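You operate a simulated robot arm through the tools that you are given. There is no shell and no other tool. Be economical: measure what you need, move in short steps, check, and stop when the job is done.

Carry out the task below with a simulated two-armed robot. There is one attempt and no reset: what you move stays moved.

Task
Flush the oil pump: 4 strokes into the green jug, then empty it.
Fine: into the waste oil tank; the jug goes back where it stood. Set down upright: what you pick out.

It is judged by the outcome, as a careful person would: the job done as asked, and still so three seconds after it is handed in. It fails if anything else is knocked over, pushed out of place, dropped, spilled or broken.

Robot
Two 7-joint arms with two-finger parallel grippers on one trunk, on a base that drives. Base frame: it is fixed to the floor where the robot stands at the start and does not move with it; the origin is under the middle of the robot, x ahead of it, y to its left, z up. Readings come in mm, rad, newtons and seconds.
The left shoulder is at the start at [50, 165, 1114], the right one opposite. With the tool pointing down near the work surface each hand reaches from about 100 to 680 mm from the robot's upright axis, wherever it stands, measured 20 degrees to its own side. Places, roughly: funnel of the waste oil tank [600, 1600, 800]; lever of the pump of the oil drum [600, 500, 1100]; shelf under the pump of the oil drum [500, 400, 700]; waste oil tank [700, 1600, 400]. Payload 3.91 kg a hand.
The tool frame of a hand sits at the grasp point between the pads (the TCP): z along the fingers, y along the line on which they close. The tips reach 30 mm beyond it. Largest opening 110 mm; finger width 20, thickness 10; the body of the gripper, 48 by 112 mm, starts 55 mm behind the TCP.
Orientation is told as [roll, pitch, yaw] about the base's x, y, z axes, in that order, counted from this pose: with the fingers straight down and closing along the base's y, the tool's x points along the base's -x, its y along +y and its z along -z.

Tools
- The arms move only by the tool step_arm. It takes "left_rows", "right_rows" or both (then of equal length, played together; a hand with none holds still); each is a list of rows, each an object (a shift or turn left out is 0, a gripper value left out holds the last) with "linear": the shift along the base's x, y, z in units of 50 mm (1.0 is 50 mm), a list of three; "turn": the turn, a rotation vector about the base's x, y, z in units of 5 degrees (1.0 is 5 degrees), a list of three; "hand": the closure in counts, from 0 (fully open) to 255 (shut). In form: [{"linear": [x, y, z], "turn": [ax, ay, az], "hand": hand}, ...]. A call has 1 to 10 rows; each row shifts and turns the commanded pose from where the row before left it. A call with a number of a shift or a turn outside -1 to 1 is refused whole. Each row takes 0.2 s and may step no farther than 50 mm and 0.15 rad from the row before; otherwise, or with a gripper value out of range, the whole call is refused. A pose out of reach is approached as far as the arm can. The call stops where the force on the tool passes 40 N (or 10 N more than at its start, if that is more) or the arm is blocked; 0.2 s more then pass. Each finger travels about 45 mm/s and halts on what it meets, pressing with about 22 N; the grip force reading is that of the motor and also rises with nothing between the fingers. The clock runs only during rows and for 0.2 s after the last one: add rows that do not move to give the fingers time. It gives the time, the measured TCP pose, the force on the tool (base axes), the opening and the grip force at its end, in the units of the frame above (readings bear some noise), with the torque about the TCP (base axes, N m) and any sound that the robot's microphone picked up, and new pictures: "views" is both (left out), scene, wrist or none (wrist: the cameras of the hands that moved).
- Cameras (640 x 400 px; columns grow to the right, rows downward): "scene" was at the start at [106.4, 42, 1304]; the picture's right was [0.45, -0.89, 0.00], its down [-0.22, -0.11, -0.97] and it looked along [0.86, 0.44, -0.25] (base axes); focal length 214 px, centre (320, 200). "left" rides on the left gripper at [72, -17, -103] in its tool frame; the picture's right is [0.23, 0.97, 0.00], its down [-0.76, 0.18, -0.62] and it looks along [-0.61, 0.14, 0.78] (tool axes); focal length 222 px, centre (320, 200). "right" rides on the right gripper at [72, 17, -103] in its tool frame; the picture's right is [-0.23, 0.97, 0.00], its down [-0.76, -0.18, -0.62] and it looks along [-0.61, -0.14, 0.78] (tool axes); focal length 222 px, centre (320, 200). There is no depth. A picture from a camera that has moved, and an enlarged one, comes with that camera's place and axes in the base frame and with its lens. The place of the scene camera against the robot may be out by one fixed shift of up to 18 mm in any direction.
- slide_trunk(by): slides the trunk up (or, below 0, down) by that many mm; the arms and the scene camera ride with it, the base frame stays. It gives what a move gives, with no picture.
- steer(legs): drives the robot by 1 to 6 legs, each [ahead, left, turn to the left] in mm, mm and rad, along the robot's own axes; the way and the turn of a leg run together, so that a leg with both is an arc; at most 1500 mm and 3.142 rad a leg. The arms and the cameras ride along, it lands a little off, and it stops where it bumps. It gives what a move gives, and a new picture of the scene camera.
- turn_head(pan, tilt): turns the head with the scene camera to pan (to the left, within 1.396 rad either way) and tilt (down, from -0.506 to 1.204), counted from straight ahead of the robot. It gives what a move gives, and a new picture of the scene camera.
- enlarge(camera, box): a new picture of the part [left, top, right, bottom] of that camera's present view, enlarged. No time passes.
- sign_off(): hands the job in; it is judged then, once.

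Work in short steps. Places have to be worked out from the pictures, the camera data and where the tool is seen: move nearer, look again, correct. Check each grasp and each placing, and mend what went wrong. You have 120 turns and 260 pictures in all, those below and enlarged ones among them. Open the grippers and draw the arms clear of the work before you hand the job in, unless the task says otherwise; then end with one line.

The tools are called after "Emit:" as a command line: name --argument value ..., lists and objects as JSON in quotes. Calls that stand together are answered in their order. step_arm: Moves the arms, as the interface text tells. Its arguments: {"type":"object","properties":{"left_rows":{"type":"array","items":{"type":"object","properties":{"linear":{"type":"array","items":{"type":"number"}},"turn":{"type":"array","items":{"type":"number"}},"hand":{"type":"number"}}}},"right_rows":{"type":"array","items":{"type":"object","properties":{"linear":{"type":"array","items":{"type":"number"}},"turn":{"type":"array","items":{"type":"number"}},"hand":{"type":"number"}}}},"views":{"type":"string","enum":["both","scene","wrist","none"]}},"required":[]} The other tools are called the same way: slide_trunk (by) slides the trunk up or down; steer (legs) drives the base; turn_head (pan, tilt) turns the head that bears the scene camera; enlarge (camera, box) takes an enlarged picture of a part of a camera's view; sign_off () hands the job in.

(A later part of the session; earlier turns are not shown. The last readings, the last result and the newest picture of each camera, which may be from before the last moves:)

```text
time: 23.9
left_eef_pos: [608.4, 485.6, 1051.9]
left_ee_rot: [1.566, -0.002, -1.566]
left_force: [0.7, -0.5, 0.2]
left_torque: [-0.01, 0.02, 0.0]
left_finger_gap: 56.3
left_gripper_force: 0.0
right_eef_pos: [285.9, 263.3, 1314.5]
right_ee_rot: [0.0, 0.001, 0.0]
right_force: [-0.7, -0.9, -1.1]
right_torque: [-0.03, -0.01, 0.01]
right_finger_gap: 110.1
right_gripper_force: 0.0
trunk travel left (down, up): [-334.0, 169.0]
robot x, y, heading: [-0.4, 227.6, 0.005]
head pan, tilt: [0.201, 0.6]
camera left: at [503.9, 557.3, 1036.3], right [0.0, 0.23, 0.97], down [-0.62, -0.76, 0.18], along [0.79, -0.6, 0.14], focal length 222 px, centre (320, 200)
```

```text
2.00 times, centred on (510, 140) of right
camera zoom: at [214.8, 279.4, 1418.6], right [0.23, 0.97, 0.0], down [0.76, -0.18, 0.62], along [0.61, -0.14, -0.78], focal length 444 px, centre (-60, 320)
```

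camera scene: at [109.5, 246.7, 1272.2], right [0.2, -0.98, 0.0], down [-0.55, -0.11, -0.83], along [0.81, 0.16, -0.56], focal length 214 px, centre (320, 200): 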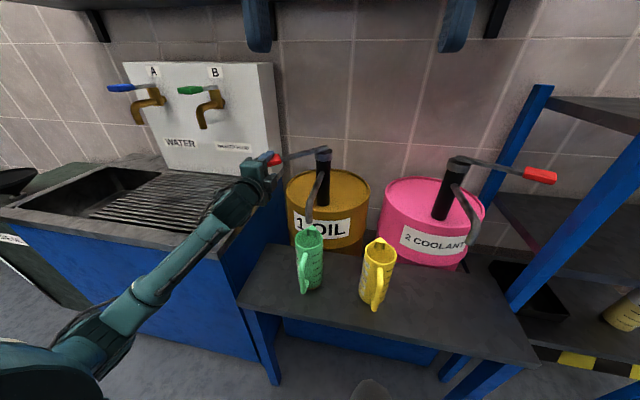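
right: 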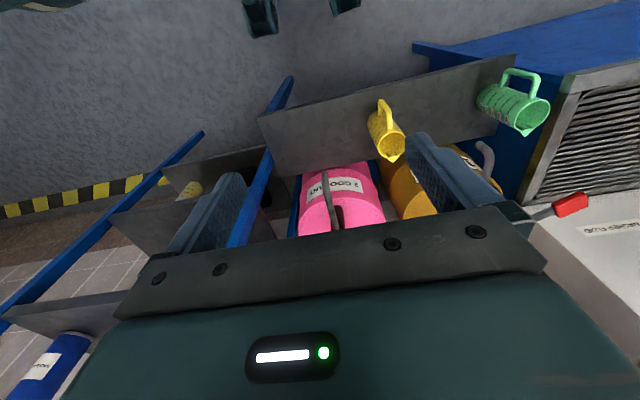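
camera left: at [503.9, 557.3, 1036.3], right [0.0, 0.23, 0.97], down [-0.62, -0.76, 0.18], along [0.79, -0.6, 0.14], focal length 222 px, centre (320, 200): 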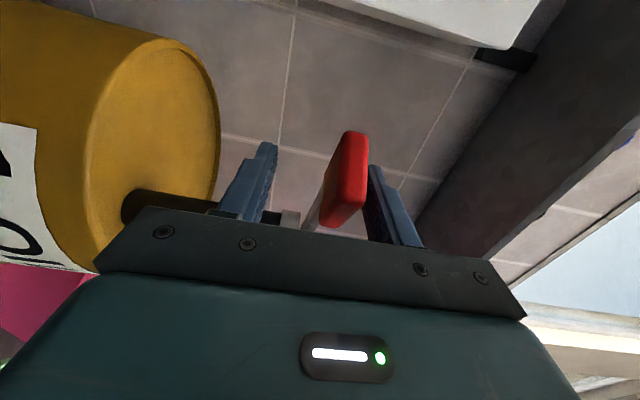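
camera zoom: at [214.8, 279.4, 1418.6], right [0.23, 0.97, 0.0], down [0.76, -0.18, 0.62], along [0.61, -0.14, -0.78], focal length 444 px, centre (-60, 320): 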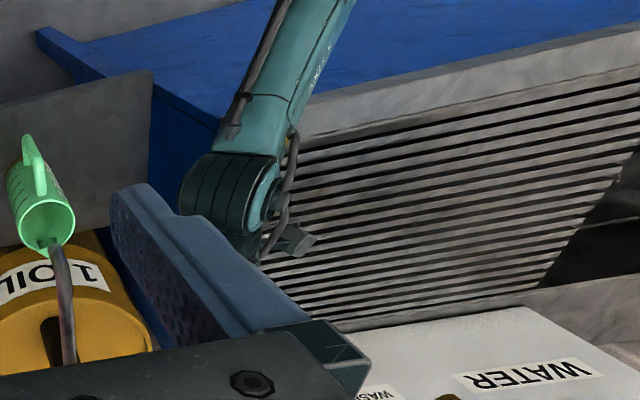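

A band of oil shows at the jug's bottom: stroke 1 counted. Stroke 2: first up a little so the lever is fully at rest, then down.

Emit:
step_arm --left_rows '[{"linear": [-0.01, 0.06, 0.2]}, {"linear": [0, 0, -0.3]}, {"linear": [0.01, -0.02, -0.3]}, {"linear": [0.03, -0.06, -0.3]}, {"linear": [0.04, -0.08, -0.3]}, {"linear": [0.05, -0.1, -0.3]}, {"linear": [0.06, -0.13, -0.3]}, {}]' --views "none"

Emit:
step_arm --left_rows '[{"linear": [-0.04, 0.1, 0.3]}, {"linear": [-0.05, 0.1, 0.3]}, {"linear": [-0.05, 0.1, 0.3]}, {"linear": [-0.04, 0.07, 0.3]}, {"linear": [-0.01, 0.02, 0.3]}, {"linear": [0, 0, 0.3]}, {}]' --views "none"

Emit:
enlarge --camera "scene" --box '[220, 120, 360, 300]'

```text
time: 25.7
left_eef_pos: [615.1, 474.4, 980.6]
left_ee_rot: [1.584, -0.004, -1.561]
left_force: [-7.1, 18.4, 22.7]
left_torque: [-0.8, -1.1, 0.21]
left_finger_gap: 67.7
left_gripper_force: 11.5
right_eef_pos: [282.9, 264.3, 1315.3]
right_ee_rot: [-0.001, -0.004, -0.001]
right_force: [0.1, -0.8, -0.7]
right_torque: [0.02, 0.01, -0.04]
right_finger_gap: 109.9
right_gripper_force: 0.0
trunk travel left (down, up): [-334.0, 169.0]
robot x, y, heading: [2.4, 232.9, 0.002]
head pan, tilt: [0.201, 0.6]
```

```text
time: 27.3
left_eef_pos: [606.9, 488.2, 1066.1]
left_ee_rot: [1.568, -0.002, -1.569]
left_force: [0.8, -0.6, -0.3]
left_torque: [0.0, 0.01, -0.04]
left_finger_gap: 56.0
left_gripper_force: 0.0
right_eef_pos: [285.8, 263.8, 1315.9]
right_ee_rot: [-0.001, 0.0, -0.002]
right_force: [-0.4, -0.5, -0.6]
right_torque: [-0.01, -0.01, -0.01]
right_finger_gap: 110.0
right_gripper_force: 0.2
trunk travel left (down, up): [-334.0, 169.0]
robot x, y, heading: [-0.0, 231.4, 0.001]
head pan, tilt: [0.201, 0.6]
```

```text
2.22 times, centred on (290, 210) of scene
camera zoom: at [109.9, 246.7, 1272.1], right [0.2, -0.98, 0.0], down [-0.55, -0.11, -0.83], along [0.81, 0.16, -0.56], focal length 477 px, centre (387, 178)
```

zoom: 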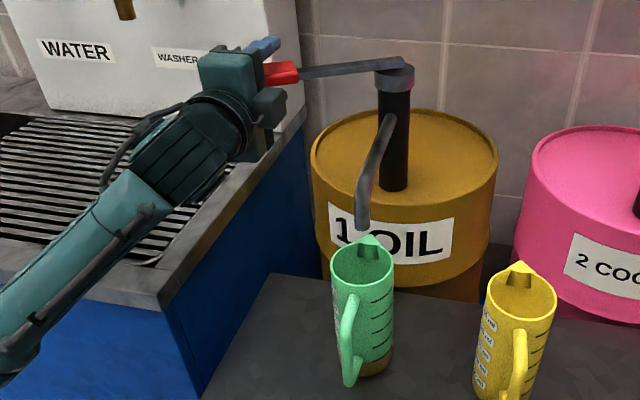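

Level rose, stroke 2 done; lever is back at rest. Stroke 3 the same way.

Emit:
step_arm --left_rows '[{"linear": [0, 0, -0.3]}, {"linear": [0.01, -0.02, -0.3]}, {"linear": [0.03, -0.06, -0.3]}, {"linear": [0.04, -0.08, -0.3]}, {"linear": [0.05, -0.1, -0.3]}, {"linear": [0.06, -0.13, -0.3]}, {}]' --views "none"

Emit:
step_arm --left_rows '[{"linear": [-0.04, 0.1, 0.3]}, {"linear": [-0.05, 0.1, 0.3]}, {"linear": [-0.05, 0.1, 0.3]}, {"linear": [-0.04, 0.07, 0.3]}, {"linear": [-0.01, 0.02, 0.3]}, {"linear": [0, 0, 0.3]}, {}]' --views "none"

Emit:
enlarge --camera "scene" --box '[280, 200, 350, 300]'

```text
time: 28.9
left_eef_pos: [615.8, 473.1, 982.4]
left_ee_rot: [1.582, -0.004, -1.56]
left_force: [-5.3, 18.9, 21.9]
left_torque: [-0.86, -0.87, 0.36]
left_finger_gap: 67.5
left_gripper_force: 11.0
right_eef_pos: [283.5, 265.0, 1317.4]
right_ee_rot: [-0.002, -0.004, 0.001]
right_force: [-0.5, 0.5, -0.1]
right_torque: [-0.01, 0.03, 0.02]
right_finger_gap: 109.9
right_gripper_force: 0.0
trunk travel left (down, up): [-334.0, 169.0]
robot x, y, heading: [2.7, 231.6, -0.0]
head pan, tilt: [0.201, 0.6]
```

```text
time: 30.5
left_eef_pos: [606.3, 488.8, 1065.3]
left_ee_rot: [1.569, -0.001, -1.567]
left_force: [0.4, 0.5, 0.0]
left_torque: [-0.02, -0.02, -0.03]
left_finger_gap: 56.4
left_gripper_force: 0.0
right_eef_pos: [287.1, 262.8, 1314.1]
right_ee_rot: [-0.001, 0.001, 0.0]
right_force: [-0.6, 0.2, 1.1]
right_torque: [0.01, 0.02, 0.0]
right_finger_gap: 109.9
right_gripper_force: 0.0
trunk travel left (down, up): [-334.0, 169.0]
robot x, y, heading: [1.3, 231.1, 0.004]
head pan, tilt: [0.201, 0.6]
```

```text
4.00 times, centred on (315, 250) of scene
camera zoom: at [109.9, 246.7, 1272.1], right [0.2, -0.98, 0.0], down [-0.55, -0.11, -0.83], along [0.81, 0.16, -0.56], focal length 858 px, centre (340, 0)
```

zoom: 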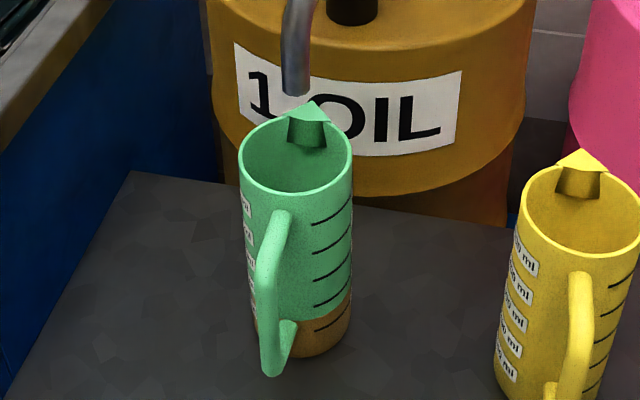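

Level consistent with three strokes (~150 ml). Fourth stroke.

Emit:
step_arm --left_rows '[{"linear": [0, 0, -0.3]}, {"linear": [0.01, -0.02, -0.3]}, {"linear": [0.03, -0.06, -0.3]}, {"linear": [0.04, -0.08, -0.3]}, {"linear": [0.05, -0.1, -0.3]}, {"linear": [0.06, -0.13, -0.3]}, {}]' --views "none"

Emit:
step_arm --left_rows '[{"linear": [-0.04, 0.1, 0.3]}, {"linear": [-0.05, 0.1, 0.3]}, {"linear": [-0.05, 0.1, 0.3]}, {"linear": [-0.04, 0.07, 0.3]}, {"linear": [-0.01, 0.02, 0.3]}, {"linear": [0, 0, 0.3]}, {}]' --views "none"

Emit:
enlarge --camera "scene" --box '[280, 200, 350, 300]'

```text
time: 32.1
left_eef_pos: [616.9, 475.5, 982.7]
left_ee_rot: [1.579, -0.003, -1.558]
left_force: [-5.3, 20.1, 22.7]
left_torque: [-0.87, -0.9, 0.4]
left_finger_gap: 67.5
left_gripper_force: 11.9
right_eef_pos: [283.8, 265.8, 1316.3]
right_ee_rot: [-0.002, -0.001, 0.0]
right_force: [-0.8, 0.1, 0.2]
right_torque: [0.0, 0.0, -0.04]
right_finger_gap: 110.1
right_gripper_force: 0.0
trunk travel left (down, up): [-334.0, 169.0]
robot x, y, heading: [-0.2, 229.0, -0.001]
head pan, tilt: [0.201, 0.6]
```

```text
time: 33.7
left_eef_pos: [606.2, 488.1, 1066.5]
left_ee_rot: [1.566, 0.0, -1.567]
left_force: [-1.1, 0.3, 0.5]
left_torque: [0.0, 0.01, 0.0]
left_finger_gap: 56.1
left_gripper_force: 0.0
right_eef_pos: [287.2, 262.5, 1314.9]
right_ee_rot: [0.0, 0.0, 0.003]
right_force: [-0.8, 0.2, -1.4]
right_torque: [0.02, 0.0, 0.02]
right_finger_gap: 109.8
right_gripper_force: 0.0
trunk travel left (down, up): [-334.0, 169.0]
robot x, y, heading: [-1.8, 229.7, 0.002]
head pan, tilt: [0.201, 0.6]
```

```text
4.00 times, centred on (315, 250) of scene
camera zoom: at [109.9, 246.7, 1272.1], right [0.2, -0.98, 0.0], down [-0.55, -0.11, -0.83], along [0.81, 0.16, -0.56], focal length 858 px, centre (340, 0)
```

zoom: 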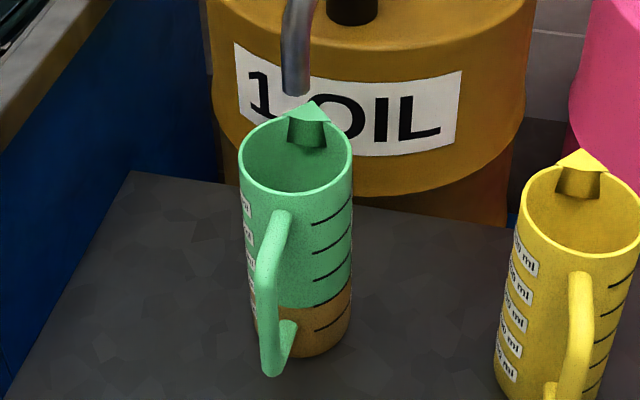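

Four strokes are in (about 200 ml). I open, withdraw from the lever, and begin turning the hand back to the 45° grasp attitude.

Emit:
step_arm --left_rows '[{"linear": [-0.5, 0, 0], "hand": 0}, {"linear": [-0.9, 0, 0]}, {"linear": [-0.9, 0, 0]}, {"linear": [-0.1, 0, 0], "turn": [-0.999, 0.414, 0.414]}, {"linear": [-0.1, 0, 0], "turn": [-0.999, 0.414, 0.414]}, {"linear": [-0.1, 0, 0], "turn": [-0.999, 0.414, 0.414]}, {"linear": [-0.1, 0, 0], "turn": [-0.999, 0.414, 0.414]}, {"linear": [-0.1, 0, 0], "turn": [-0.999, 0.414, 0.414]}, {"linear": [-0.1, 0, 0], "turn": [-0.999, 0.414, 0.414]}, {"linear": [-0.1, 0, 0], "turn": [-0.999, 0.414, 0.414]}]' --views "scene"

Emit:
step_arm --left_rows '[{"linear": [0, 0, -0.1], "turn": [-0.999, 0.414, 0.414]}, {"linear": [0, 0, -0.1], "turn": [-0.999, 0.414, 0.414]}, {"linear": [0, 0, -0.1], "turn": [-0.999, 0.414, 0.414]}, {"linear": [0, 0, -0.1], "turn": [-0.999, 0.414, 0.414]}, {"linear": [0, 0, -0.1], "turn": [-0.999, 0.414, 0.414]}, {"linear": [0, 0, -0.1], "turn": [-0.999, 0.414, 0.414]}, {"linear": [0, 0, -0.1], "turn": [-0.999, 0.414, 0.414]}, {"linear": [0, 0, -0.1], "turn": [-0.999, 0.414, 0.414]}, {"linear": [0, 0, -0.1], "turn": [-0.999, 0.414, 0.414]}, {"linear": [0, 0, -0.1], "turn": [-0.999, 0.414, 0.414]}]'

```text
time: 35.9
left_eef_pos: [456.5, 488.8, 1065.8]
left_ee_rot: [1.195, -0.562, -1.197]
left_force: [-0.2, -0.2, -0.1]
left_torque: [-0.01, -0.02, -0.01]
left_finger_gap: 110.0
left_gripper_force: 0.2
right_eef_pos: [286.8, 263.5, 1315.2]
right_ee_rot: [0.0, 0.001, 0.0]
right_force: [0.7, 0.1, -0.1]
right_torque: [0.01, 0.03, 0.01]
right_finger_gap: 110.0
right_gripper_force: 0.1
trunk travel left (down, up): [-334.0, 169.0]
robot x, y, heading: [-0.7, 225.8, -0.001]
head pan, tilt: [0.201, 0.6]
camera scene: at [109.9, 246.5, 1272.1], right [0.2, -0.98, 0.0], down [-0.55, -0.11, -0.83], along [0.81, 0.16, -0.56], focal length 214 px, centre (320, 200)
```

scene: 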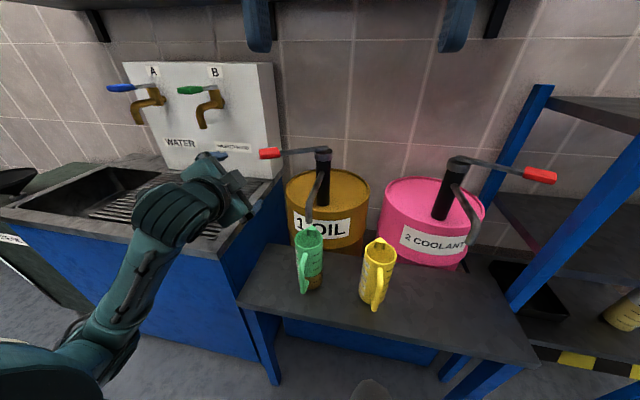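

```text
time: 38.1
left_eef_pos: [457.0, 490.1, 1014.3]
left_ee_rot: [-0.009, -0.781, 0.007]
left_force: [0.2, -0.2, 0.1]
left_torque: [-0.01, -0.04, 0.0]
left_finger_gap: 110.2
left_gripper_force: 0.1
right_eef_pos: [287.1, 262.7, 1314.9]
right_ee_rot: [0.0, -0.001, 0.0]
right_force: [-0.5, 0.5, -0.3]
right_torque: [-0.01, 0.03, 0.02]
right_finger_gap: 110.0
right_gripper_force: 0.0
trunk travel left (down, up): [-334.0, 169.0]
robot x, y, heading: [1.2, 226.9, 0.005]
head pan, tilt: [0.201, 0.6]
camera scene: at [109.9, 246.7, 1272.1], right [0.2, -0.98, 0.0], down [-0.55, -0.11, -0.83], along [0.81, 0.16, -0.56], focal length 214 px, centre (320, 200)
camera left: at [331.5, 472.0, 1037.3], right [-0.16, 0.97, -0.17], down [0.1, 0.18, 0.98], along [0.98, 0.14, -0.13], focal length 222 px, centre (320, 200)
```

scene: 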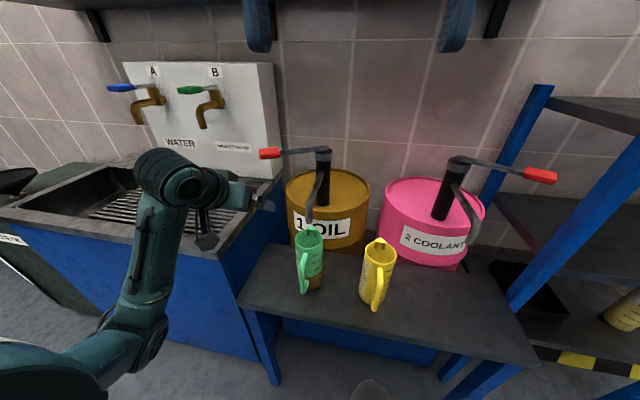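
left: 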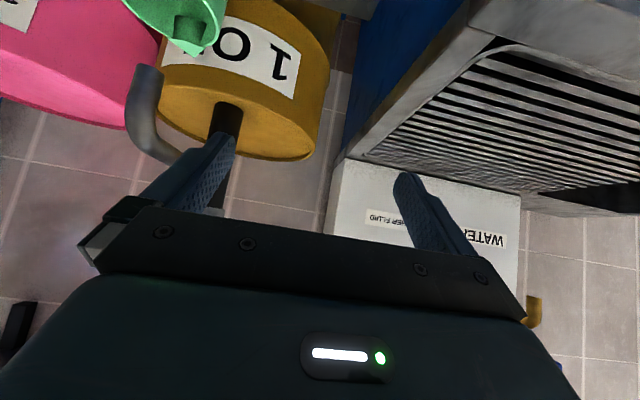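

Attitude is right. I go to the pre-grasp behind the jug at (427,355,931).

Emit:
step_arm --left_rows '[{"linear": [-0.3, -0.5, -0.3]}, {"linear": [-0.3, -0.7, -0.4]}, {"linear": [0, -0.75, -0.5]}, {"linear": [0, -0.75, -0.46]}, {}]' --views "wrist"

```text
time: 39.3
left_eef_pos: [425.9, 352.3, 929.7]
left_ee_rot: [-0.006, -0.781, 0.003]
left_force: [0.7, -0.3, 0.3]
left_torque: [0.01, 0.02, 0.01]
left_finger_gap: 110.1
left_gripper_force: 0.0
right_eef_pos: [285.7, 262.5, 1313.7]
right_ee_rot: [0.001, 0.001, -0.002]
right_force: [-0.2, 0.1, 0.2]
right_torque: [-0.01, -0.01, 0.01]
right_finger_gap: 110.1
right_gripper_force: 0.0
trunk travel left (down, up): [-334.0, 169.0]
robot x, y, heading: [-0.1, 229.7, 0.0]
head pan, tilt: [0.201, 0.6]
camera left: at [301.9, 336.3, 951.9], right [-0.16, 0.97, -0.16], down [0.1, 0.18, 0.98], along [0.98, 0.14, -0.13], focal length 222 px, centre (320, 200)
```

left: 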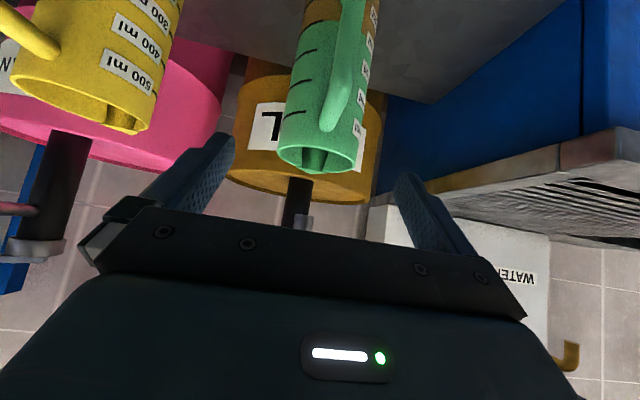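

Aligned as before; advance to the grasp point and close.

Emit:
step_arm --left_rows '[{"linear": [0.35, 0.06, -0.34]}, {"linear": [0.36, 0, -0.35]}, {"linear": [0.36, 0, -0.35]}, {"linear": [0.35, 0, -0.33]}, {}, {"hand": 255}, {}, {}, {}, {}]' --views "wrist"

```text
time: 41.5
left_eef_pos: [499.1, 358.0, 863.6]
left_ee_rot: [-0.006, -0.782, 0.003]
left_force: [0.6, -1.1, 1.1]
left_torque: [-0.09, -0.07, 0.0]
left_finger_gap: 73.5
left_gripper_force: 22.1
right_eef_pos: [286.4, 262.1, 1315.7]
right_ee_rot: [-0.001, 0.0, 0.0]
right_force: [-1.1, -0.1, -0.6]
right_torque: [0.04, 0.02, 0.02]
right_finger_gap: 110.2
right_gripper_force: 0.1
trunk travel left (down, up): [-334.0, 169.0]
robot x, y, heading: [0.6, 230.9, -0.002]
head pan, tilt: [0.201, 0.6]
camera left: at [373.7, 340.5, 885.4], right [-0.16, 0.97, -0.16], down [0.1, 0.18, 0.98], along [0.98, 0.14, -0.13], focal length 222 px, centre (320, 200)
```

left: 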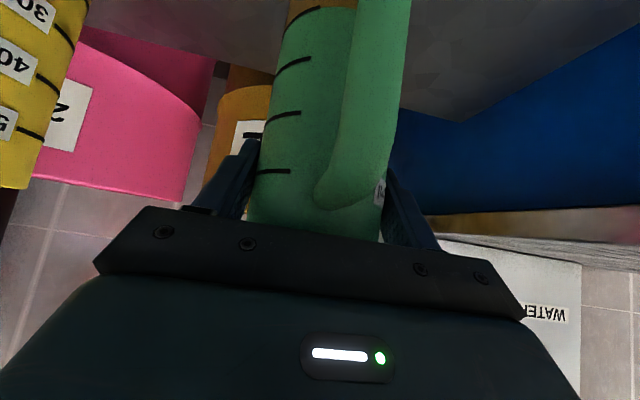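

Gripped. I lift 8 mm clear of the shelf, slide out from under the spout in +y, then raise.

Emit:
step_arm --left_rows '[{"linear": [0, 0, 0.16]}, {"linear": [-0.05, 0.4, 0]}, {"linear": [-0.05, 0.6, 0]}, {"linear": [-0.05, 0.6, 0]}, {"linear": [-0.1, 0.5, 0.2]}, {"linear": [-0.1, 0.1, 0.7]}, {"linear": [-0.1, 0, 0.8]}, {"linear": [-0.1, 0, 0.8]}, {"linear": [0, 0, 0.8]}, {"linear": [0, 0, 0.8]}]'

Emit:
turn_head --pan 1.1 --tilt 0.4

```text
time: 43.7
left_eef_pos: [470.5, 467.1, 1075.2]
left_ee_rot: [-0.005, -0.777, 0.006]
left_force: [0.0, -0.2, -2.6]
left_torque: [0.02, -0.06, 0.01]
left_finger_gap: 73.8
left_gripper_force: 22.1
right_eef_pos: [286.3, 262.6, 1314.2]
right_ee_rot: [0.001, 0.001, 0.0]
right_force: [0.5, -0.2, 0.8]
right_torque: [-0.02, -0.01, -0.03]
right_finger_gap: 109.9
right_gripper_force: 0.1
trunk travel left (down, up): [-334.0, 169.0]
robot x, y, heading: [-1.8, 229.3, -0.003]
head pan, tilt: [0.201, 0.6]
camera scene: at [109.9, 246.4, 1272.0], right [0.2, -0.98, 0.0], down [-0.55, -0.11, -0.83], along [0.81, 0.16, -0.56], focal length 214 px, centre (320, 200)
camera left: at [344.6, 450.1, 1099.3], right [-0.16, 0.97, -0.16], down [0.1, 0.18, 0.98], along [0.98, 0.14, -0.13], focal length 222 px, centre (320, 200)
```

scene: 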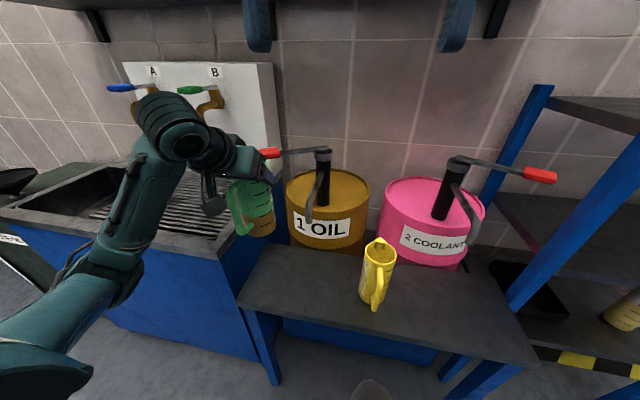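
left: 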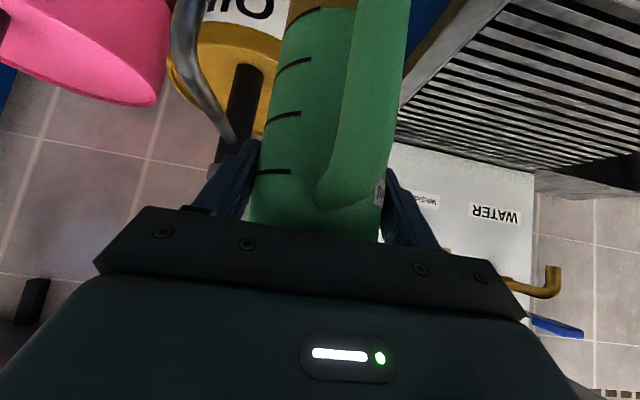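

```text
time: 44.9
left_eef_pos: [469.8, 468.7, 1075.5]
left_ee_rot: [-0.005, -0.782, 0.005]
left_force: [-0.5, -0.6, -3.3]
left_torque: [-0.03, -0.02, 0.01]
left_finger_gap: 73.7
left_gripper_force: 21.7
right_eef_pos: [286.0, 263.3, 1315.1]
right_ee_rot: [0.0, 0.0, 0.0]
right_force: [0.3, 0.9, 0.6]
right_torque: [0.0, 0.02, 0.0]
right_finger_gap: 110.0
right_gripper_force: 0.0
trunk travel left (down, up): [-334.0, 169.0]
robot x, y, heading: [-1.6, 232.2, -0.002]
head pan, tilt: [1.1, 0.4]
camera scene: at [65.6, 311.6, 1290.3], right [0.89, -0.45, 0.0], down [-0.18, -0.35, -0.92], along [0.42, 0.82, -0.39], focal length 214 px, centre (320, 200)
```

scene: 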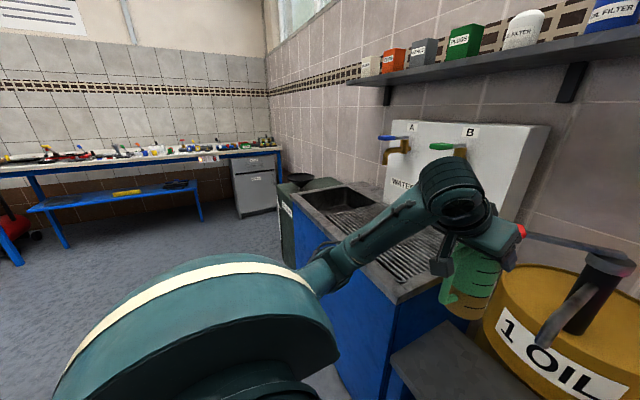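

Jug held securely with clearance from taps (~x 620). I drive left toward the waste tank and look.

Emit:
steer --legs '[[0, 900, 0]]'

Emit:
turn_head --pan 0.6 --tilt 0.6

```text
time: 53.2
left_eef_pos: [484.6, 1364.0, 1076.6]
left_ee_rot: [-0.005, -0.783, -0.018]
left_force: [0.8, 0.5, -3.7]
left_torque: [-0.03, -0.01, -0.02]
left_finger_gap: 73.6
left_gripper_force: 22.0
right_eef_pos: [297.7, 1162.8, 1314.3]
right_ee_rot: [-0.002, 0.001, -0.021]
right_force: [1.2, 0.3, 0.3]
right_torque: [-0.01, 0.0, -0.01]
right_finger_gap: 110.1
right_gripper_force: 0.0
trunk travel left (down, up): [-334.0, 169.0]
robot x, y, heading: [13.3, 1137.1, -0.018]
head pan, tilt: [1.1, 0.4]
camera scene: at [77.2, 1215.7, 1290.3], right [0.88, -0.47, 0.0], down [-0.18, -0.34, -0.92], along [0.44, 0.81, -0.39], focal length 214 px, centre (320, 200)
```

scene: 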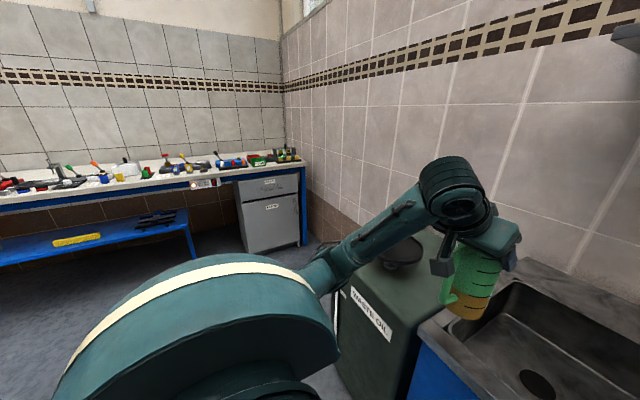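

```text
time: 54.1
left_eef_pos: [484.4, 1361.9, 1077.2]
left_ee_rot: [-0.005, -0.781, -0.018]
left_force: [0.6, -0.2, -2.7]
left_torque: [-0.01, -0.02, 0.03]
left_finger_gap: 73.5
left_gripper_force: 22.5
right_eef_pos: [297.4, 1163.1, 1316.2]
right_ee_rot: [0.0, 0.0, -0.02]
right_force: [-0.5, 0.2, 0.0]
right_torque: [0.0, 0.01, 0.02]
right_finger_gap: 109.7
right_gripper_force: 0.0
trunk travel left (down, up): [-334.0, 169.0]
robot x, y, heading: [10.8, 1136.0, -0.019]
head pan, tilt: [0.6, 0.6]
camera scene: at [107.3, 1182.5, 1272.1], right [0.55, -0.84, 0.0], down [-0.47, -0.31, -0.83], along [0.69, 0.45, -0.56], focal length 214 px, centre (320, 200)
```

scene: 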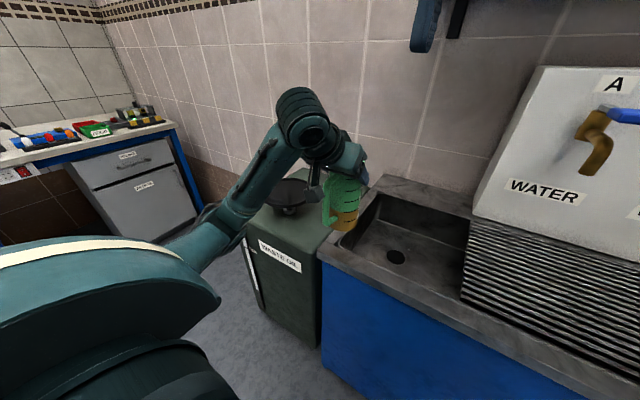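

Funnel (black dish) is on the tank at roughly (620,1650,820), partly hidden by the arm. I drive another 250 mm left and look again.

Emit:
steer --legs '[[-10, 250, 0.018]]'

Emit:
turn_head --pan 0.25 --tilt 0.7

```text
time: 56.9
left_eef_pos: [473.1, 1621.6, 1076.9]
left_ee_rot: [-0.006, -0.782, 0.005]
left_force: [0.5, -0.4, -2.8]
left_torque: [-0.01, -0.04, -0.01]
left_finger_gap: 73.6
left_gripper_force: 22.1
right_eef_pos: [288.6, 1416.7, 1316.1]
right_ee_rot: [0.001, 0.001, 0.0]
right_force: [-0.3, 0.2, -0.4]
right_torque: [0.02, 0.02, 0.0]
right_finger_gap: 110.1
right_gripper_force: 0.0
trunk travel left (down, up): [-334.0, 169.0]
robot x, y, heading: [2.3, 1384.3, -0.001]
head pan, tilt: [0.6, 0.6]
camera scene: at [99.1, 1433.4, 1272.0], right [0.56, -0.83, 0.0], down [-0.47, -0.32, -0.82], along [0.68, 0.47, -0.57], focal length 214 px, centre (320, 200)
```

scene: 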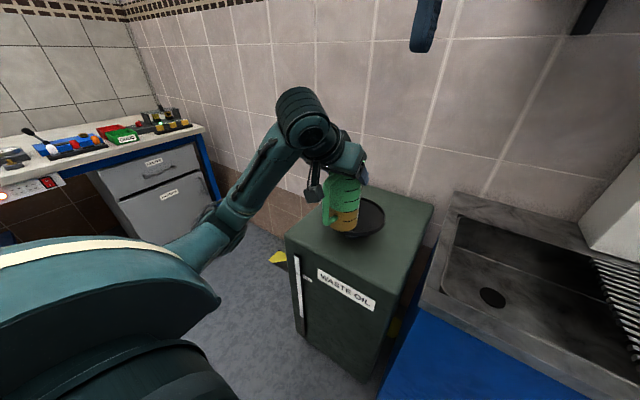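

```text
time: 57.8
left_eef_pos: [473.4, 1622.2, 1076.3]
left_ee_rot: [-0.006, -0.78, 0.002]
left_force: [0.5, -1.0, -3.8]
left_torque: [-0.03, -0.05, 0.01]
left_finger_gap: 73.5
left_gripper_force: 22.2
right_eef_pos: [289.2, 1416.9, 1314.0]
right_ee_rot: [0.0, 0.0, 0.0]
right_force: [0.9, 0.1, -0.2]
right_torque: [0.0, -0.01, -0.02]
right_finger_gap: 109.9
right_gripper_force: 0.0
trunk travel left (down, up): [-334.0, 169.0]
robot x, y, heading: [2.3, 1384.4, 0.005]
head pan, tilt: [0.25, 0.7]
camera scene: at [108.4, 1404.3, 1263.4], right [0.25, -0.97, 0.0], down [-0.62, -0.16, -0.76], along [0.74, 0.19, -0.64], focal length 214 px, centre (320, 200)
```

scene: 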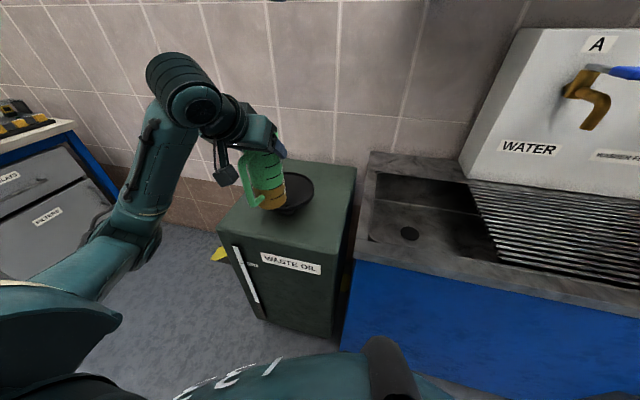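

Emit:
enlarge --camera "scene" --box '[190, 120, 370, 260]'

Emit:
enlarge --camera "left" --box '[0, 0, 640, 400]'

Emit:
enlarge --camera "right" --box '[0, 0, 640, 400]'

```text
2.86 times, centred on (280, 190) of scene
camera zoom: at [108.4, 1404.3, 1263.4], right [0.25, -0.97, 0.0], down [-0.62, -0.16, -0.76], along [0.74, 0.19, -0.64], focal length 613 px, centre (434, 229)
```

zoom: 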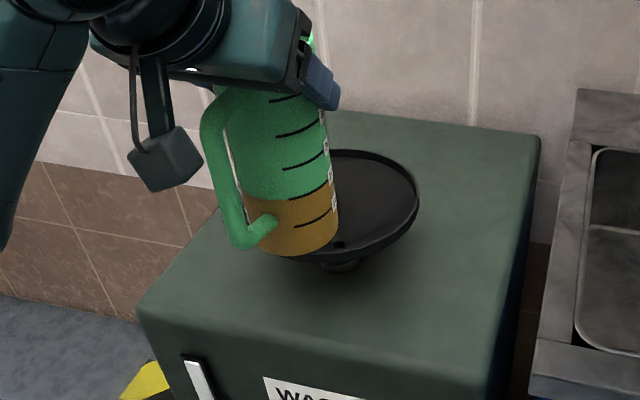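

```text
1.00 times, centred on (320, 200) of left (not enlarged: the box is as wide or as high as the picture)
camera zoom: at [347.7, 1604.7, 1099.0], right [-0.16, 0.97, -0.16], down [0.1, 0.18, 0.98], along [0.98, 0.14, -0.13], focal length 222 px, centre (320, 200)
```

zoom: 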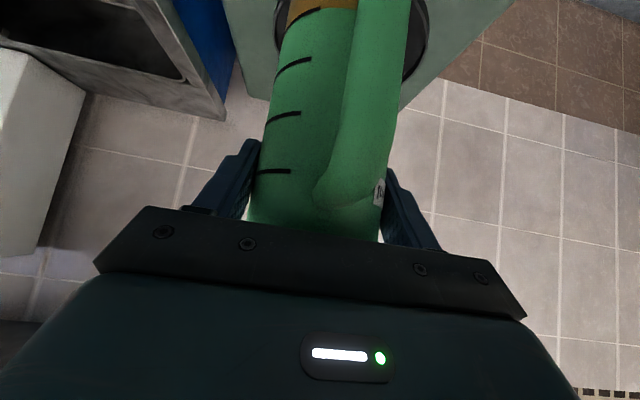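

```text
1.00 times, centred on (320, 200) of right (not enlarged: the box is as wide or as high as the picture)
camera zoom: at [217.7, 1433.6, 1418.7], right [0.23, 0.97, 0.0], down [0.76, -0.18, 0.62], along [0.61, -0.14, -0.78], focal length 222 px, centre (320, 200)
```

zoom: 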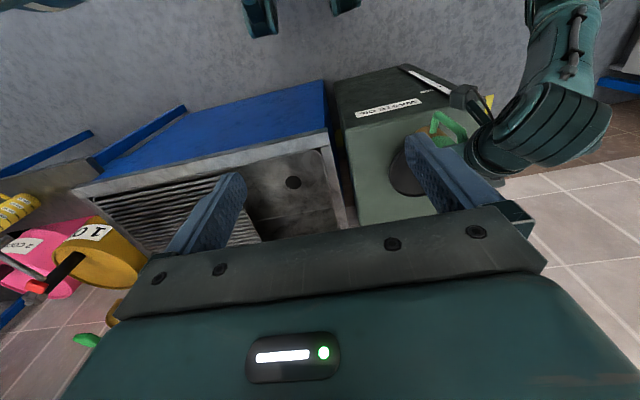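

Funnel rim centre ≈(620,1647,840), radius ≈95 mm. I'll yaw the hand left so the lip points to +y, enabling a sideways pour where the wrist stays in reach; first 50°.

Emit:
step_arm --left_rows '[{"turn": [0, 0, 1]}, {"turn": [0, 0, 1]}, {"turn": [0, 0, 1]}, {"turn": [0, 0, 1]}, {"turn": [0, 0, 1]}, {"turn": [0, 0, 1]}, {"turn": [0, 0, 1]}, {"turn": [0, 0, 1]}, {"turn": [0, 0, 1]}, {"turn": [0, 0, 1]}]' --views "scene"

```text
time: 60.0
left_eef_pos: [472.1, 1621.7, 1076.4]
left_ee_rot: [-0.005, -0.782, 0.878]
left_force: [0.0, 0.0, -3.5]
left_torque: [0.0, -0.03, -0.03]
left_finger_gap: 73.7
left_gripper_force: 22.1
right_eef_pos: [290.0, 1416.6, 1314.7]
right_ee_rot: [0.0, 0.001, -0.001]
right_force: [-0.6, 0.4, 0.1]
right_torque: [-0.01, 0.01, 0.03]
right_finger_gap: 110.1
right_gripper_force: 0.0
trunk travel left (down, up): [-334.0, 169.0]
robot x, y, heading: [0.3, 1380.7, 0.002]
head pan, tilt: [0.25, 0.7]
camera scene: at [108.5, 1404.0, 1263.4], right [0.25, -0.97, 0.0], down [-0.62, -0.16, -0.76], along [0.74, 0.19, -0.64], focal length 214 px, centre (320, 200)
```

scene: 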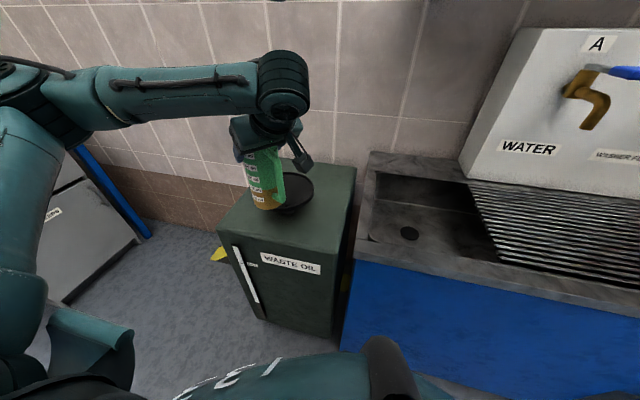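

Works smoothly. I continue to 90°.

Emit:
step_arm --left_rows '[{"turn": [0, 0, 1]}, {"turn": [0, 0, 1]}, {"turn": [0, 0, 1]}, {"turn": [0, 0, 1]}, {"turn": [0, 0, 1]}, {"turn": [0, 0, 1]}, {"turn": [0, 0, 1]}, {"turn": [0, 0, 1]}]' --views "scene"

```text
time: 61.8
left_eef_pos: [473.3, 1621.1, 1076.7]
left_ee_rot: [-0.005, -0.782, 1.578]
left_force: [0.0, -0.2, -3.0]
left_torque: [0.02, -0.02, 0.04]
left_finger_gap: 74.1
left_gripper_force: 22.6
right_eef_pos: [289.3, 1416.2, 1315.4]
right_ee_rot: [0.0, 0.0, 0.001]
right_force: [0.2, 0.3, 0.2]
right_torque: [-0.01, 0.01, 0.0]
right_finger_gap: 110.0
right_gripper_force: 0.1
trunk travel left (down, up): [-334.0, 169.0]
robot x, y, heading: [0.7, 1386.8, 0.001]
head pan, tilt: [0.25, 0.7]
camera scene: at [108.5, 1404.1, 1263.4], right [0.25, -0.97, 0.0], down [-0.62, -0.16, -0.76], along [0.74, 0.19, -0.64], focal length 214 px, centre (320, 200)
```

scene: 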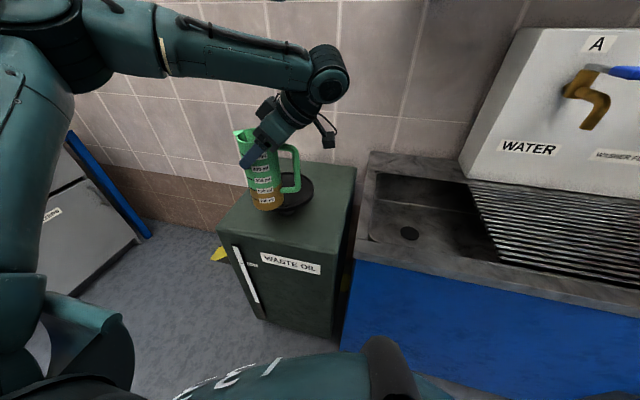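

Lip now points +y. To keep the wrist in reach during the pour I move the base 60 ahead and 130 left, then place the jug over the funnel's right half.

Emit:
steer --legs '[[60, 130, 0]]'

```text
time: 63.6
left_eef_pos: [532.0, 1753.4, 1076.0]
left_ee_rot: [-0.006, -0.78, 1.576]
left_force: [0.3, 0.8, -3.1]
left_torque: [0.0, 0.03, -0.03]
left_finger_gap: 73.5
left_gripper_force: 22.6
right_eef_pos: [348.3, 1550.3, 1315.3]
right_ee_rot: [0.0, -0.001, 0.0]
right_force: [-0.4, 0.2, 0.7]
right_torque: [0.01, -0.03, 0.01]
right_finger_gap: 110.0
right_gripper_force: 0.0
trunk travel left (down, up): [-334.0, 169.0]
robot x, y, heading: [62.4, 1513.4, -0.002]
head pan, tilt: [0.25, 0.7]
camera scene: at [167.6, 1536.7, 1263.4], right [0.25, -0.97, 0.0], down [-0.62, -0.16, -0.76], along [0.74, 0.19, -0.64], focal length 214 px, centre (320, 200)
```

scene: 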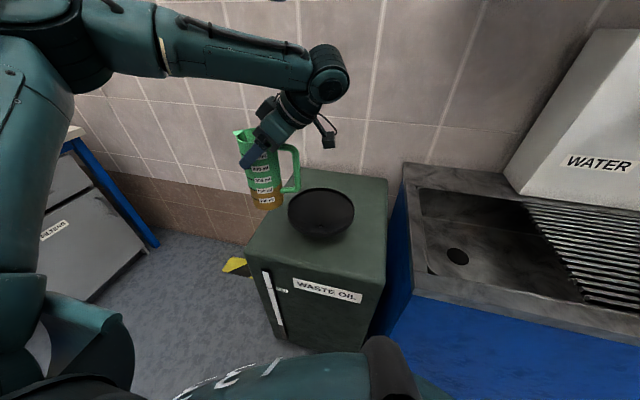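

Funnel is now fully visible; I enlarge to refine its position.

Emit:
enlarge --camera "scene" --box '[240, 150, 400, 270]'

```text
3.33 times, centred on (320, 210) of scene
camera zoom: at [167.6, 1536.7, 1263.4], right [0.25, -0.97, 0.0], down [-0.62, -0.16, -0.76], along [0.74, 0.19, -0.64], focal length 715 px, centre (320, 167)
```

zoom: 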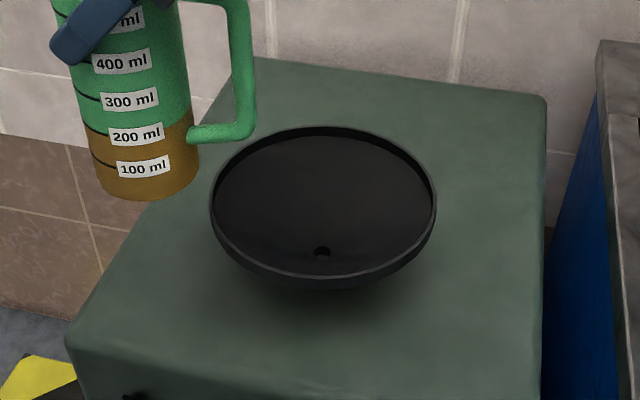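

The jug reads 200 ml. Funnel centre refined to ≈(634,1653,815), radius ≈98. I bring the jug over it: TCP to (630,1610,1076).

Emit:
step_arm --left_rows '[{"linear": [0.49, -0.72, 0]}, {"linear": [0.49, -0.72, 0]}, {"linear": [0.49, -0.72, 0]}, {"linear": [0.49, -0.71, 0]}, {}]' --views "both"

```text
time: 64.8
left_eef_pos: [631.4, 1607.8, 1077.3]
left_ee_rot: [-0.003, -0.783, 1.572]
left_force: [0.6, 0.1, -2.9]
left_torque: [-0.02, -0.02, 0.02]
left_finger_gap: 73.7
left_gripper_force: 22.0
right_eef_pos: [347.9, 1550.5, 1314.5]
right_ee_rot: [0.002, -0.001, 0.0]
right_force: [-0.2, -0.1, -0.4]
right_torque: [0.0, -0.02, 0.01]
right_finger_gap: 110.0
right_gripper_force: 0.1
trunk travel left (down, up): [-334.0, 169.0]
robot x, y, heading: [57.8, 1517.8, -0.001]
head pan, tilt: [0.25, 0.7]
camera scene: at [167.3, 1537.0, 1263.4], right [0.25, -0.97, 0.0], down [-0.62, -0.16, -0.76], along [0.74, 0.19, -0.64], focal length 214 px, centre (320, 200)
camera left: at [646.8, 1483.5, 1100.0], right [-0.97, -0.16, -0.16], down [-0.18, 0.1, 0.98], along [-0.14, 0.98, -0.13], focal length 222 px, centre (320, 200)
```

scene: 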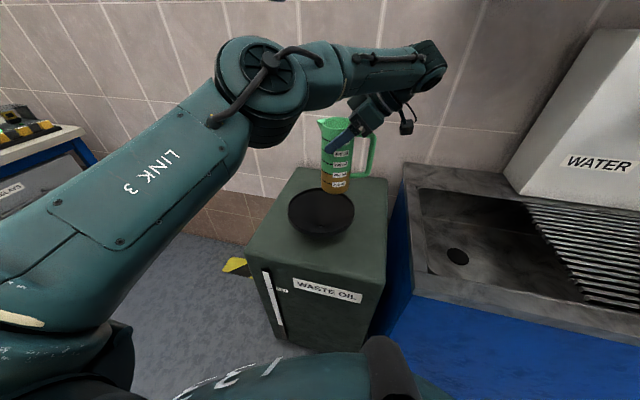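
left: 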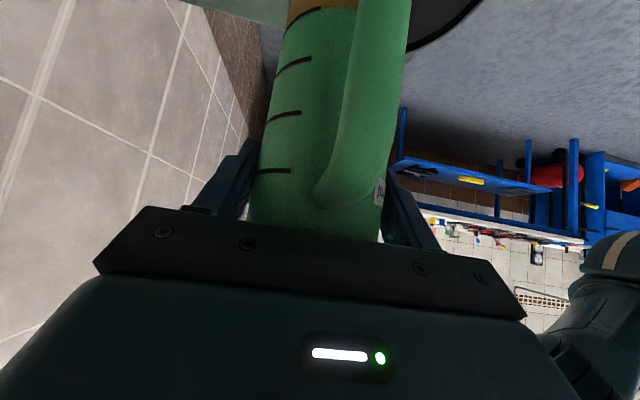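

Now tilt 45° about -x, lowering slightly; oil shouldn't flow yet.

Emit:
step_arm --left_rows '[{"linear": [0, 0, -0.1], "turn": [-1, 0, 0]}, {"linear": [0, 0, -0.1], "turn": [-1, 0, 0]}, {"linear": [0, 0, -0.1], "turn": [-1, 0, 0]}, {"linear": [0, 0, -0.1], "turn": [-1, 0, 0]}, {"linear": [0, 0, -0.1], "turn": [-1, 0, 0]}, {"linear": [0, 0, -0.1], "turn": [-1, 0, 0]}, {"linear": [0, 0, -0.1], "turn": [-1, 0, 0]}, {"linear": [0, 0, -0.1], "turn": [-1, 0, 0]}, {"linear": [0, 0, -0.1], "turn": [-1, 0, 0]}]' --views "scene"

Emit:
enlarge --camera "scene" --box '[260, 80, 440, 250]'

```text
time: 66.8
left_eef_pos: [629.7, 1610.2, 1031.2]
left_ee_rot: [-0.004, 0.004, 1.572]
left_force: [0.1, -0.5, -2.4]
left_torque: [0.14, -0.01, 0.01]
left_finger_gap: 73.8
left_gripper_force: 22.1
right_eef_pos: [348.3, 1548.3, 1314.8]
right_ee_rot: [0.001, 0.0, 0.0]
right_force: [0.1, -0.6, 0.1]
right_torque: [-0.01, -0.01, -0.02]
right_finger_gap: 109.8
right_gripper_force: 0.0
trunk travel left (down, up): [-334.0, 169.0]
robot x, y, heading: [62.5, 1512.8, -0.005]
head pan, tilt: [0.25, 0.7]
camera scene: at [167.6, 1536.6, 1263.4], right [0.25, -0.97, 0.0], down [-0.62, -0.16, -0.76], along [0.74, 0.19, -0.64], focal length 214 px, centre (320, 200)
```

scene: 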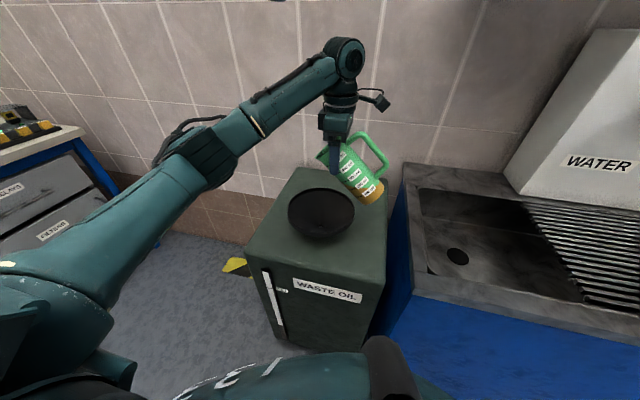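

```text
2.35 times, centred on (350, 165) of scene
camera zoom: at [167.6, 1536.6, 1263.4], right [0.25, -0.97, 0.0], down [-0.62, -0.16, -0.76], along [0.74, 0.19, -0.64], focal length 505 px, centre (249, 282)
```

zoom: 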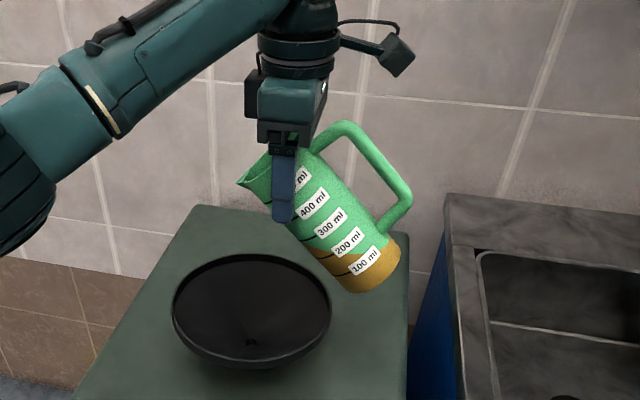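

Lip is over the funnel centre. I continue to ~70° while lowering to z≈965.

Emit:
step_arm --left_rows '[{"linear": [0, 0, -0.26], "turn": [-1, 0, 0]}, {"linear": [0, 0, -0.26], "turn": [-1, 0, 0]}, {"linear": [0, 0, -0.26], "turn": [-1, 0, 0]}, {"linear": [0, 0, -0.26], "turn": [-1, 0, 0]}, {"linear": [0, 0, -0.26], "turn": [-0.6, 0, 0]}]' --views "scene"

Emit:
enlarge --camera "scene" --box '[260, 80, 440, 250]'

```text
time: 68.0
left_eef_pos: [630.9, 1610.0, 966.0]
left_ee_rot: [-0.002, 0.407, 1.574]
left_force: [0.8, -0.8, -2.4]
left_torque: [0.15, 0.03, 0.03]
left_finger_gap: 73.5
left_gripper_force: 21.9
right_eef_pos: [349.1, 1548.9, 1315.5]
right_ee_rot: [0.001, -0.001, 0.0]
right_force: [-0.6, -0.5, 0.9]
right_torque: [-0.04, -0.03, -0.04]
right_finger_gap: 110.0
right_gripper_force: 0.2
trunk travel left (down, up): [-334.0, 169.0]
robot x, y, heading: [62.4, 1515.7, -0.001]
head pan, tilt: [0.25, 0.7]
camera scene: at [167.6, 1536.4, 1263.4], right [0.25, -0.97, 0.0], down [-0.62, -0.16, -0.76], along [0.74, 0.19, -0.64], focal length 214 px, centre (320, 200)
```

scene: 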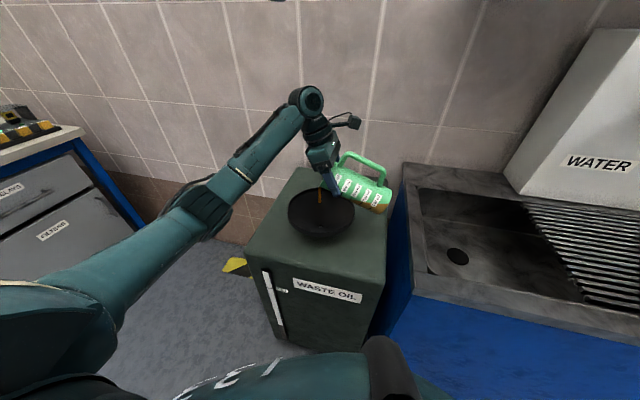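

```text
2.35 times, centred on (350, 165) of scene
camera zoom: at [167.6, 1536.4, 1263.4], right [0.25, -0.97, 0.0], down [-0.62, -0.16, -0.76], along [0.74, 0.19, -0.64], focal length 505 px, centre (249, 282)
```

zoom: 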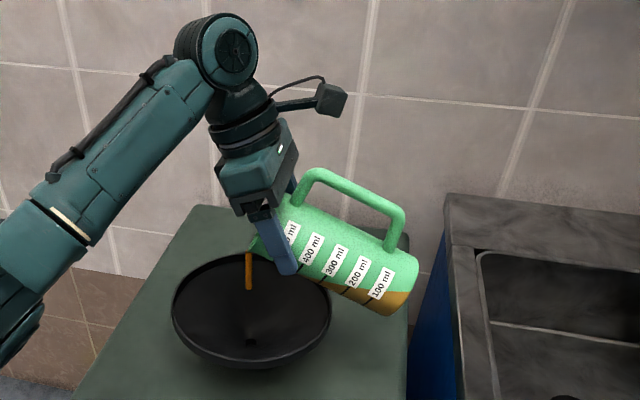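

Oil streams straight into the funnel. I continue tilting slowly with pauses.

Emit:
step_arm --left_rows '[{}, {}, {}, {"turn": [-0.5, 0, 0]}, {}, {}, {"turn": [-0.5, 0, 0]}, {}, {}, {}]' --views "none"

Emit:
enlarge --camera "scene" --box '[260, 80, 440, 250]'

```text
time: 70.2
left_eef_pos: [629.3, 1609.1, 966.1]
left_ee_rot: [-0.002, 0.492, 1.574]
left_force: [0.1, -0.2, -2.3]
left_torque: [0.17, 0.01, -0.01]
left_finger_gap: 73.7
left_gripper_force: 22.2
right_eef_pos: [349.3, 1548.6, 1314.5]
right_ee_rot: [0.0, -0.001, -0.001]
right_force: [-1.3, 0.1, -0.2]
right_torque: [0.02, -0.01, -0.01]
right_finger_gap: 109.9
right_gripper_force: 0.1
trunk travel left (down, up): [-334.0, 169.0]
robot x, y, heading: [62.3, 1517.0, 0.005]
head pan, tilt: [0.25, 0.7]
```

```text
2.35 times, centred on (350, 165) of scene
camera zoom: at [167.4, 1536.3, 1263.4], right [0.25, -0.97, 0.0], down [-0.62, -0.16, -0.76], along [0.74, 0.19, -0.64], focal length 505 px, centre (249, 282)
```

zoom: 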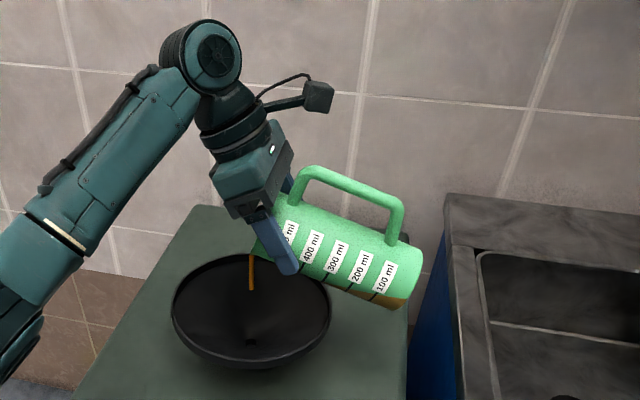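

Flow is good. Continue tilting to ~95° in slow steps, keeping the lip over the funnel.

Emit:
step_arm --left_rows '[{"turn": [-0.5, 0, 0]}, {}, {"turn": [-0.5, 0, 0], "linear": [0, 0.05, 0]}, {}, {"turn": [-0.5, 0, 0]}, {}, {"turn": [-0.5, 0, 0], "linear": [0, 0.05, 0]}, {}, {"turn": [-0.5, 0, 0]}, {}]' --views "none"

Emit:
enlarge --camera "scene" --box '[260, 80, 440, 250]'

```text
time: 72.4
left_eef_pos: [630.2, 1614.8, 966.8]
left_ee_rot: [0.0, 0.71, 1.574]
left_force: [0.5, -0.6, -1.6]
left_torque: [0.07, -0.03, -0.01]
left_finger_gap: 73.5
left_gripper_force: 22.8
right_eef_pos: [348.7, 1549.8, 1314.4]
right_ee_rot: [-0.001, 0.0, 0.0]
right_force: [-0.7, 0.0, 0.2]
right_torque: [0.01, 0.01, -0.02]
right_finger_gap: 109.9
right_gripper_force: 0.0
trunk travel left (down, up): [-334.0, 169.0]
robot x, y, heading: [60.9, 1517.7, -0.002]
head pan, tilt: [0.25, 0.7]
```

```text
2.35 times, centred on (350, 165) of scene
camera zoom: at [167.3, 1536.3, 1263.4], right [0.25, -0.97, 0.0], down [-0.62, -0.16, -0.76], along [0.74, 0.19, -0.64], focal length 505 px, centre (249, 282)
```

zoom: 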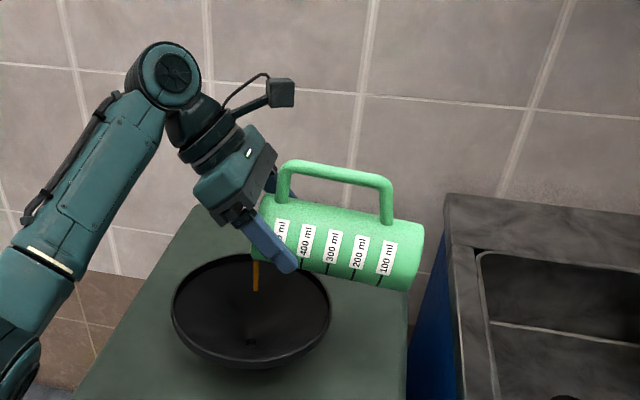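

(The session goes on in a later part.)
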